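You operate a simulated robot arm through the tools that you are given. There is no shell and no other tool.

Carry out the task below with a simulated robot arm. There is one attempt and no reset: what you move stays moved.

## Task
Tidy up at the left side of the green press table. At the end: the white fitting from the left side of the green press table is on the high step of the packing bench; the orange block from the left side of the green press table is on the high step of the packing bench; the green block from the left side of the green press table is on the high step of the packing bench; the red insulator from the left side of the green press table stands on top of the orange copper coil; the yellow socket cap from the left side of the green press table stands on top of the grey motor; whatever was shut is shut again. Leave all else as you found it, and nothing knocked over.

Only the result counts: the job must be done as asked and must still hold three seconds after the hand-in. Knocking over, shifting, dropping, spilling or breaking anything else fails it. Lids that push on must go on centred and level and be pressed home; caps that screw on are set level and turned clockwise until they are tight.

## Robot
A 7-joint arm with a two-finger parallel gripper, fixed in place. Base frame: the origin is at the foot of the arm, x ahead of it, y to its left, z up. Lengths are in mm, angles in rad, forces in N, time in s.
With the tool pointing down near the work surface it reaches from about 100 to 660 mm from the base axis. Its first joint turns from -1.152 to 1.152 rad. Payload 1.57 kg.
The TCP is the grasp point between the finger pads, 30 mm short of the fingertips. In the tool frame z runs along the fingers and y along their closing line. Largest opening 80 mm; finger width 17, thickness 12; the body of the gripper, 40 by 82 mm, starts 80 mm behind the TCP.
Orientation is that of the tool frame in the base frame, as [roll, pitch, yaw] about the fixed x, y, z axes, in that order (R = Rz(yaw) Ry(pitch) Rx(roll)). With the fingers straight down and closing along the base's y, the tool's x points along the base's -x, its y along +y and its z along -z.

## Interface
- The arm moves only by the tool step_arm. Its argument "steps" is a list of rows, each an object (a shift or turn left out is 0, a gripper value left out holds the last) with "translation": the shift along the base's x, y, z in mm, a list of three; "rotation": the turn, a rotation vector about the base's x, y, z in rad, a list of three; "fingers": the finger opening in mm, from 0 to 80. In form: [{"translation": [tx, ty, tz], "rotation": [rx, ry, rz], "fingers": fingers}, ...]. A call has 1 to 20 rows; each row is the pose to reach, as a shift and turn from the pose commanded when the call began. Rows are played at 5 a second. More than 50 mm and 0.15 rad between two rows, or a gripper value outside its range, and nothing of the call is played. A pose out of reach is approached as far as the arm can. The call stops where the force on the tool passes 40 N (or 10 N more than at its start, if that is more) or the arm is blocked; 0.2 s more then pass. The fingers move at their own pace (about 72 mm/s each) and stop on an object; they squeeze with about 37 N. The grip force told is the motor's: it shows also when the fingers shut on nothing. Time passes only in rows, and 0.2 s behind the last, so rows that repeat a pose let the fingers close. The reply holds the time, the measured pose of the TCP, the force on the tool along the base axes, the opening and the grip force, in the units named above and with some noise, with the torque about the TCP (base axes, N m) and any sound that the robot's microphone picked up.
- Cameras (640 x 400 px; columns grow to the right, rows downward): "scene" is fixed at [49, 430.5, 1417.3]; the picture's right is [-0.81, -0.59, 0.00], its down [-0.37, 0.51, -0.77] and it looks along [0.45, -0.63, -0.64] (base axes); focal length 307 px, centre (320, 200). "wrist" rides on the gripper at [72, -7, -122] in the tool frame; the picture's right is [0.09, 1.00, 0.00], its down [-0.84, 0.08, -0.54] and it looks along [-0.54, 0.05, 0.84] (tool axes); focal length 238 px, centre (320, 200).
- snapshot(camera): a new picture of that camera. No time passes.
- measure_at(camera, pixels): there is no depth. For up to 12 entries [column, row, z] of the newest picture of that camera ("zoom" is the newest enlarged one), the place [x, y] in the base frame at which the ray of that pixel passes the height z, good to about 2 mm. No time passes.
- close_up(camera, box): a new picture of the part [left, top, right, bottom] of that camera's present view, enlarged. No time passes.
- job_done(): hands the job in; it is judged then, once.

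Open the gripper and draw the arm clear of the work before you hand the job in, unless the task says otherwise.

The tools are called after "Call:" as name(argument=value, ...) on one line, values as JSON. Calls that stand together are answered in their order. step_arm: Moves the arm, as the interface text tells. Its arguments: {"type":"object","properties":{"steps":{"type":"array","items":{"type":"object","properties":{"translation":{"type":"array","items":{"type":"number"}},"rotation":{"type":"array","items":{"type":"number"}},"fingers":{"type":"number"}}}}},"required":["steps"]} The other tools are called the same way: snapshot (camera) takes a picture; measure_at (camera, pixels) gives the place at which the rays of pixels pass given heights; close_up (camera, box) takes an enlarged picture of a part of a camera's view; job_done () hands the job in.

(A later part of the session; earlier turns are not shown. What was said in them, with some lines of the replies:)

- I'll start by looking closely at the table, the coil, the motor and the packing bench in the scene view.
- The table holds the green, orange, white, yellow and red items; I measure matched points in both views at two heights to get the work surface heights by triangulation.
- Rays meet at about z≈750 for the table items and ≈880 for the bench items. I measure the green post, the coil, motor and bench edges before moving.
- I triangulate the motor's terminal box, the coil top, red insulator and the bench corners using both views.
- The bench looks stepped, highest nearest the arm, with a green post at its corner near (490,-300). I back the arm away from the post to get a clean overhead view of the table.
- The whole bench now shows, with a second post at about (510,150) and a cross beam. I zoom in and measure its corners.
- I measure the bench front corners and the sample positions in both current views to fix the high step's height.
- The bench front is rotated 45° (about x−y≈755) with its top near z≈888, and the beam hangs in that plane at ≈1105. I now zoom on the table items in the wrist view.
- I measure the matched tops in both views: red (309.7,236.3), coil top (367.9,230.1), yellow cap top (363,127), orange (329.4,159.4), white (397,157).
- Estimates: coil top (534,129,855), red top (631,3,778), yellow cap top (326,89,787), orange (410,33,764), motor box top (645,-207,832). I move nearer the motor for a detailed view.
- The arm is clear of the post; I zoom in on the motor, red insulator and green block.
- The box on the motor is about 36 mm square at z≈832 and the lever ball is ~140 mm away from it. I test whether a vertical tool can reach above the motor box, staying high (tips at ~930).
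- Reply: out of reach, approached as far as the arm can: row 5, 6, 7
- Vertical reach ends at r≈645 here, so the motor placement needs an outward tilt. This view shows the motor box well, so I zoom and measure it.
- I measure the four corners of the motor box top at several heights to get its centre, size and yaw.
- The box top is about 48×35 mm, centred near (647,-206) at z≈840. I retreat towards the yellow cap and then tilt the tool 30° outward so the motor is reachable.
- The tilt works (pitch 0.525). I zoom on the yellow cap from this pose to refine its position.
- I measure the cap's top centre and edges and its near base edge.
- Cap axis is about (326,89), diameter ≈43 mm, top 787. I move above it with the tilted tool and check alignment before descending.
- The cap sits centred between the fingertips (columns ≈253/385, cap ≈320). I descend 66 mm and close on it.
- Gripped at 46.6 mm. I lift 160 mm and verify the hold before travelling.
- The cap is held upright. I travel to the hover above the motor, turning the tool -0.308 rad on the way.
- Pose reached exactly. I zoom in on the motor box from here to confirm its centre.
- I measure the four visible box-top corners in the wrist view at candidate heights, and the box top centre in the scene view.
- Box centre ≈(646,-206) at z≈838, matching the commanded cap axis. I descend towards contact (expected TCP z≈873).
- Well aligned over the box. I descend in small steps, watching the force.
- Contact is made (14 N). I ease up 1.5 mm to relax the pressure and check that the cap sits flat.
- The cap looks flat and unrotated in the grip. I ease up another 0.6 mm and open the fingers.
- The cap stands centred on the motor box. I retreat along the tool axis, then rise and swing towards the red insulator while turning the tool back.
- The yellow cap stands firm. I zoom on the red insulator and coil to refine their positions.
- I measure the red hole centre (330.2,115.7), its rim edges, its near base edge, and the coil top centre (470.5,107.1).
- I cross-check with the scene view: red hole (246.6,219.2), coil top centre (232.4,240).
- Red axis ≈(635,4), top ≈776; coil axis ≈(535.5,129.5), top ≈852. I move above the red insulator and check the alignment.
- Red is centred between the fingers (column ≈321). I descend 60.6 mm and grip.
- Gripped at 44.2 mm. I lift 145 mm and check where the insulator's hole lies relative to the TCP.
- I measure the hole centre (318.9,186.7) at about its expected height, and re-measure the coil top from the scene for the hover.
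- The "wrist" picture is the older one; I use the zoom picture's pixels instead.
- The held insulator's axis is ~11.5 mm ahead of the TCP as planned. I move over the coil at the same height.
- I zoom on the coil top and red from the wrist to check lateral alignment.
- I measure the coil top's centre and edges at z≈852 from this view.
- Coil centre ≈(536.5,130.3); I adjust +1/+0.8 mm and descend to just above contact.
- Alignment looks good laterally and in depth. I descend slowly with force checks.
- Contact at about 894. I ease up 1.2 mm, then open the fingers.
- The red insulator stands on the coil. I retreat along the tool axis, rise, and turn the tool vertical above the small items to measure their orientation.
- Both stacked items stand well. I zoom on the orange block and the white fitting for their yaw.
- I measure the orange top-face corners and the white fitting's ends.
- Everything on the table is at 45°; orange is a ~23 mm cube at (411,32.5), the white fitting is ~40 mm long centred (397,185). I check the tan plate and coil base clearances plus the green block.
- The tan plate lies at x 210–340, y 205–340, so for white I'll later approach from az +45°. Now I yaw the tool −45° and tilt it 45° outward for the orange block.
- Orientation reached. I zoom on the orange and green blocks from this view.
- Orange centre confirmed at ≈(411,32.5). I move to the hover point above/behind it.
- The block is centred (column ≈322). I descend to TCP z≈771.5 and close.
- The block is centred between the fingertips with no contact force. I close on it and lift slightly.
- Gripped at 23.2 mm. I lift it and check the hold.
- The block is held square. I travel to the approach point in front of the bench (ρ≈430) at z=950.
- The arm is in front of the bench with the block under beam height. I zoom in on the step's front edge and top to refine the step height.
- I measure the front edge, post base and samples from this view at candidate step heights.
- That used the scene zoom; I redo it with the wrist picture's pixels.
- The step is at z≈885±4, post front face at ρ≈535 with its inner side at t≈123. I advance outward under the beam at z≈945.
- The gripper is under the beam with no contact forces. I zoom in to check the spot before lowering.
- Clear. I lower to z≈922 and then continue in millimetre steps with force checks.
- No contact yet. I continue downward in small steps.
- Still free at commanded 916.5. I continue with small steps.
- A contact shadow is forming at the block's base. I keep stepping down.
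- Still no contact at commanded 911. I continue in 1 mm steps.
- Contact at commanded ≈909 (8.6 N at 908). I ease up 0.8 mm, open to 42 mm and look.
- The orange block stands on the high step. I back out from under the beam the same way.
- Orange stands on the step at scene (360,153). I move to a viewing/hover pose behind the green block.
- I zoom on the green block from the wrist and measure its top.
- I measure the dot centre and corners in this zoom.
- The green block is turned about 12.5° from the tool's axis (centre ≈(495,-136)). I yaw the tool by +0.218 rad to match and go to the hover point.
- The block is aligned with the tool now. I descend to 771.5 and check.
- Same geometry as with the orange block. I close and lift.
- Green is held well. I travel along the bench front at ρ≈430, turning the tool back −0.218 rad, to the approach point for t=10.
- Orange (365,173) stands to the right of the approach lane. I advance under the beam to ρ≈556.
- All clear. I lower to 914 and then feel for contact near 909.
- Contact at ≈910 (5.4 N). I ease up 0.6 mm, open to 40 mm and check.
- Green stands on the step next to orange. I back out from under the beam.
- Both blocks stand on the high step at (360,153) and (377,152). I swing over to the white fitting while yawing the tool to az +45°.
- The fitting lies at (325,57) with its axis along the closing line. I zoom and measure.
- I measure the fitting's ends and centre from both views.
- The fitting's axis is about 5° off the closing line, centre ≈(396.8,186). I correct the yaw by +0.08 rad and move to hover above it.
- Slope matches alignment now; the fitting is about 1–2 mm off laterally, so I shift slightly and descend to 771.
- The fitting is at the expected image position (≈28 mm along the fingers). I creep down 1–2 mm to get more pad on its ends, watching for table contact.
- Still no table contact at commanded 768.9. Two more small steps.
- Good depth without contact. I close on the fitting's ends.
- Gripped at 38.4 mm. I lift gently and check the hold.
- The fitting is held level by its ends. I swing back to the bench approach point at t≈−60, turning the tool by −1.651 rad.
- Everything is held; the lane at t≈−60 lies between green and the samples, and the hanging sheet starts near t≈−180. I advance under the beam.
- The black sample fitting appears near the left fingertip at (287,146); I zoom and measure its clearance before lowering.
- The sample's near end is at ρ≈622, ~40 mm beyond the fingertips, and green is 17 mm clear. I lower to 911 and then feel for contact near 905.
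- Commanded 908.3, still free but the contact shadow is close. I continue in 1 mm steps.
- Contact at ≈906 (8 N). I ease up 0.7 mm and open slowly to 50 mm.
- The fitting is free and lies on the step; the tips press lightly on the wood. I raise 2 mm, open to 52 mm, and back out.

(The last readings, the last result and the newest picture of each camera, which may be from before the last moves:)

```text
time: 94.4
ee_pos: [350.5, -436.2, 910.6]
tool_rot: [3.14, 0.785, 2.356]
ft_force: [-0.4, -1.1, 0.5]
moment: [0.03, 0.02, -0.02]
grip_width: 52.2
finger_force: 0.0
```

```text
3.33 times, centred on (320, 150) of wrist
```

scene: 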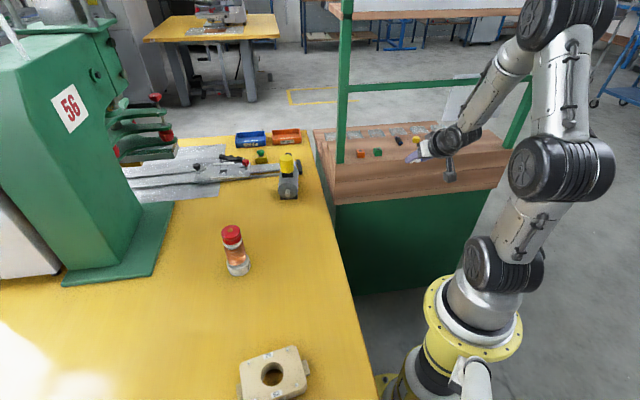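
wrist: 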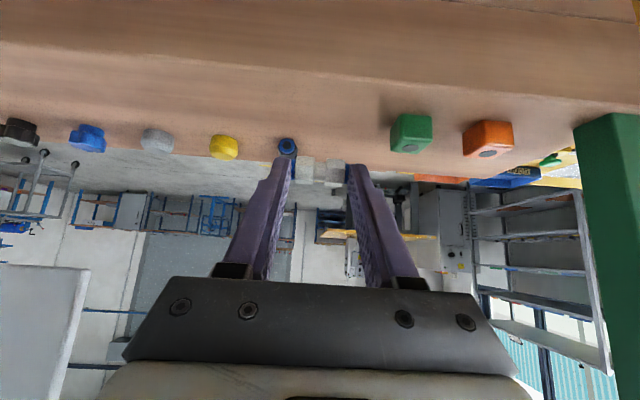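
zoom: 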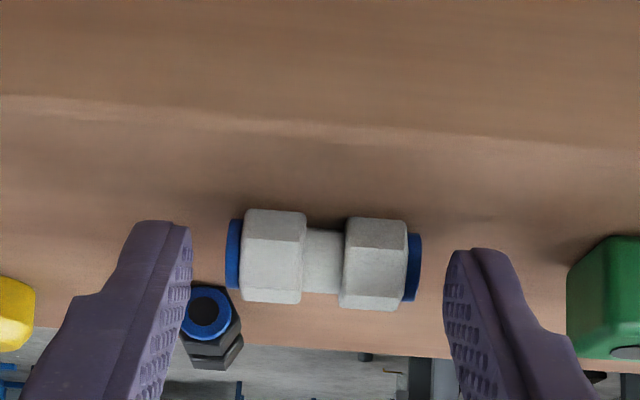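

The fitting lies steadily on the step. I back out from under the beam.

Call:
step_arm(steps=[{"translation": [-10, 10, 6]}, {"translation": [-25, 25, 18]}, {"translation": [-45, 45, 28]}, {"translation": [-70, 70, 36]}, {"translation": [-95, 95, 40]}, {"translation": [-95, 95, 40]}])

Call:
snapshot(camera="wrist")

Call:
snapshot(camera="scene")

```text
time: 95.8
ee_pos: [254.1, -340.9, 951.9]
tool_rot: [-3.141, 0.786, 2.356]
ft_force: [-0.4, -0.1, 0.4]
moment: [-0.02, 0.02, 0.02]
grip_width: 52.0
finger_force: 0.0
```

```text
taken
```

wrist: 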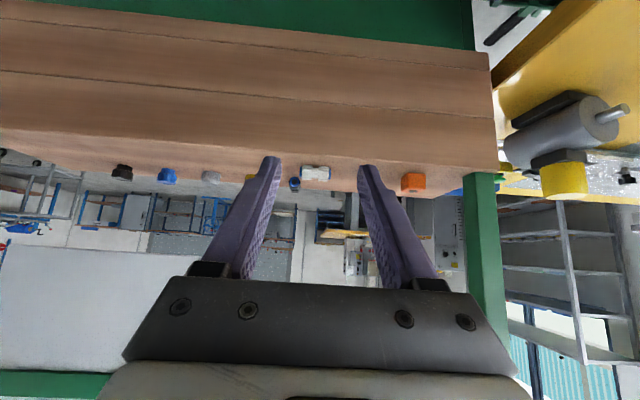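

```text
taken
```

scene: 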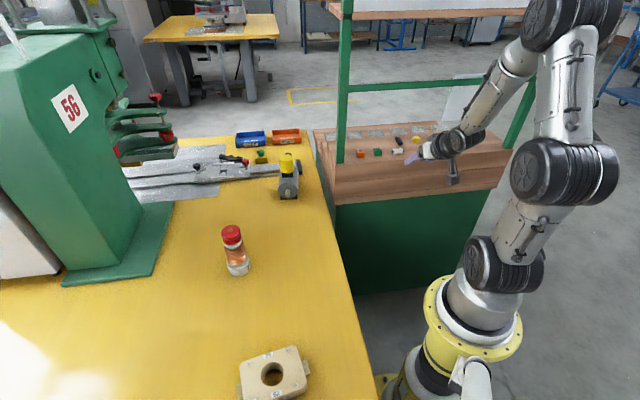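

All three items lie on the high step. I draw the arm back clear and open the gripper fully, then inspect everything.

Call:
step_arm(steps=[{"translation": [0, 40, 10], "fingers": 80}, {"translation": [5, 80, 25]}, {"translation": [10, 120, 40]}, {"translation": [15, 160, 55]}, {"translation": [20, 200, 70]}, {"translation": [20, 240, 85]}, {"translation": [20, 260, 100]}, {"translation": [20, 260, 100]}])

Call:
close_up(camera="scene", box=[320, 110, 520, 210])

Call:
close_up(camera="scene", box=[210, 130, 320, 290])

Call:
snapshot(camera="scene")

```text
time: 97.6
ee_pos: [277.1, -80.0, 1049.2]
tool_rot: [3.141, 0.785, 2.356]
ft_force: [0.1, -0.5, 0.1]
moment: [0.0, 0.0, 0.01]
grip_width: 79.7
finger_force: 0.1
```

```text
3.20 times, centred on (420, 160) of scene
```

zoom: 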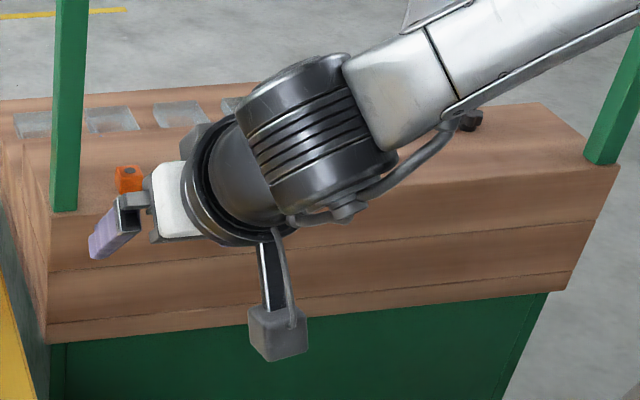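

```text
2.50 times, centred on (265, 210) of scene
```

zoom: 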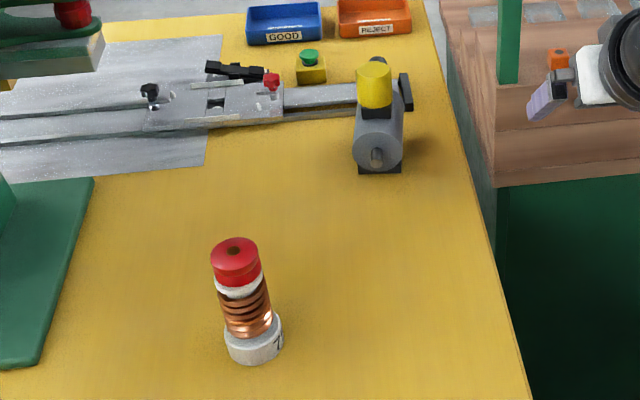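

```text
taken
```

scene: 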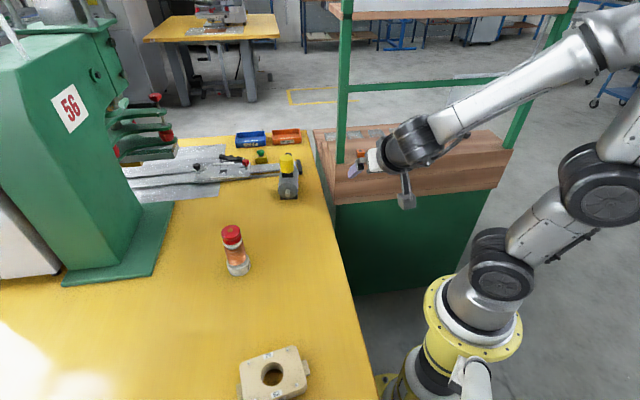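

Table side is tidy and both stacked parts stand. The hand hides the bench in this view, so I move it further aside to inspect the step.

Call:
step_arm(steps=[{"translation": [0, 40, 5]}, {"translation": [0, 80, 10]}, {"translation": [0, 120, 10]}, {"translation": [0, 160, 10]}, {"translation": [0, 180, 10]}, {"translation": [0, 180, 10]}])

Call:
close_up(camera="scene", box=[320, 110, 520, 210])

Call:
close_up(camera="scene", box=[215, 140, 315, 290])

```text
time: 99.0
ee_pos: [276.0, 98.3, 1058.6]
tool_rot: [-3.142, 0.785, 2.356]
ft_force: [0.4, -0.3, -0.1]
moment: [0.03, -0.02, -0.01]
grip_width: 80.0
finger_force: 0.1
```

```text
3.20 times, centred on (420, 160) of scene
```

zoom: 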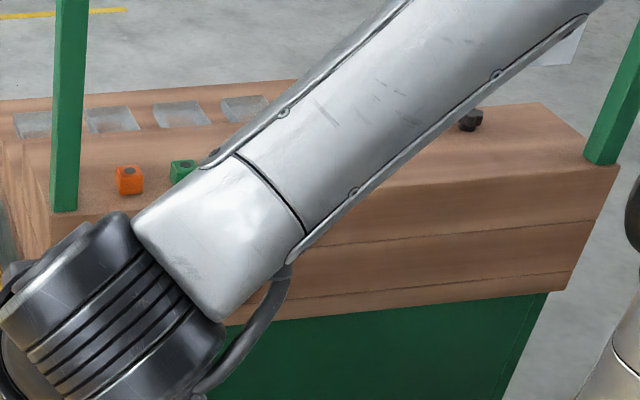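

```text
2.67 times, centred on (265, 215) of scene
```

zoom: 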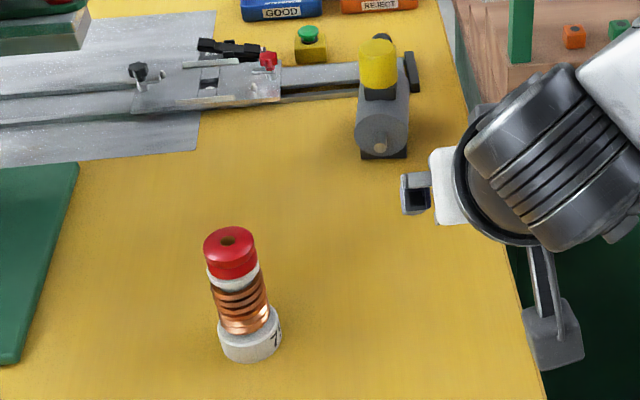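

The forearm still hides part of the bench, so I return to the earlier vertical pose at about (275,0,1142), which showed the bench fully.

Call:
step_arm(steps=[{"translation": [0, -10, 20], "rotation": [0.0926, 0.0926, 0]}, {"translation": [0, -25, 40], "rotation": [0.1851, 0.1851, 0]}, {"translation": [0, -45, 60], "rotation": [0.2777, 0.2777, 0]}, {"translation": [0, -65, 75], "rotation": [0.3702, 0.3702, 0]}, {"translation": [0, -85, 85], "rotation": [0.4628, 0.4628, 0]}, {"translation": [0, -100, 85], "rotation": [0.5554, 0.5554, 0]}, {"translation": [0, -100, 85], "rotation": [0.5554, 0.5554, 0]}])

Call:
snapshot(camera="scene")

Call:
close_up(camera="scene", box=[330, 110, 480, 190])

Call:
snapshot(camera="wrist")

```text
time: 100.6
ee_pos: [278.0, -2.7, 1111.0]
tool_rot: [-3.01, 0.235, 2.372]
ft_force: [1.0, 0.7, -0.4]
moment: [-0.02, 0.0, -0.03]
grip_width: 80.0
finger_force: 0.1
out of reach, approached as far as the arm can: row 4, 5, 6, 7
```

```text
taken
```

scene: 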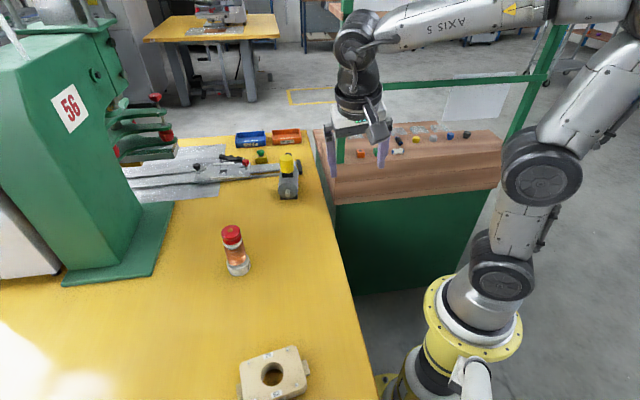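

```text
4.27 times, centred on (405, 150) of scene
```

zoom: 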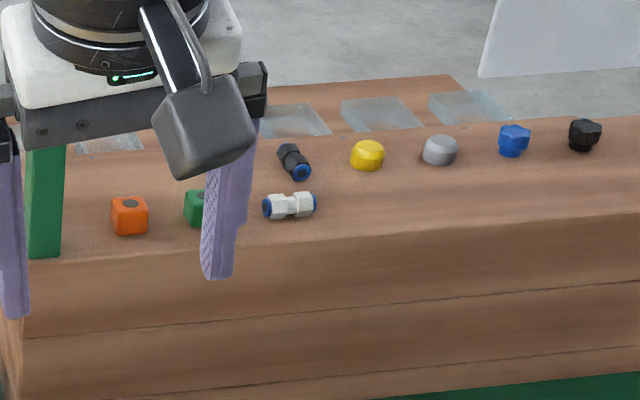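

```text
taken
```

wrist: 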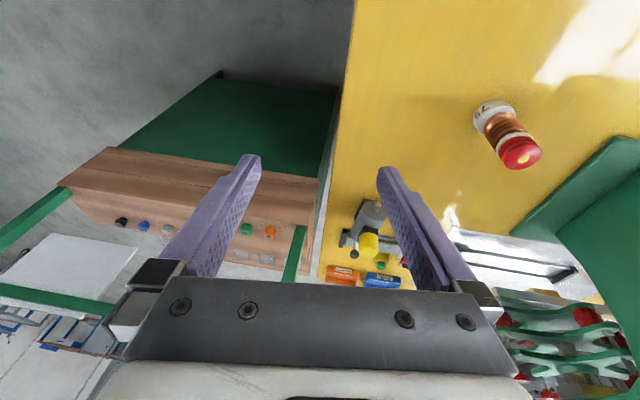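

Orange, green and white are on the high step at zoom (130,215), (195,205) and (290,205), with the sample row undisturbed. Red stands on the coil and yellow on the motor. The gripper is open and the arm is clear, so I hand the job in.

Call:
job_done()

```text
The job is handed in.
```

The tidy-up is finished and handed in. The last pictures showed everything in place, but the tool gave no verdict back.

- **High step of the packing bench:** the orange block, green block and white fitting are in a row on the step, in front of the sample parts. The samples look undisturbed.
- **Coil:** the red insulator stands centred on top of the orange copper coil.
- **Motor:** the yellow socket cap stands on the box on top of the grey motor.
- **Everything else:** I opened nothing, so nothing needed shutting, and nothing was knocked over. The gripper is open and the arm is clear of both tables.
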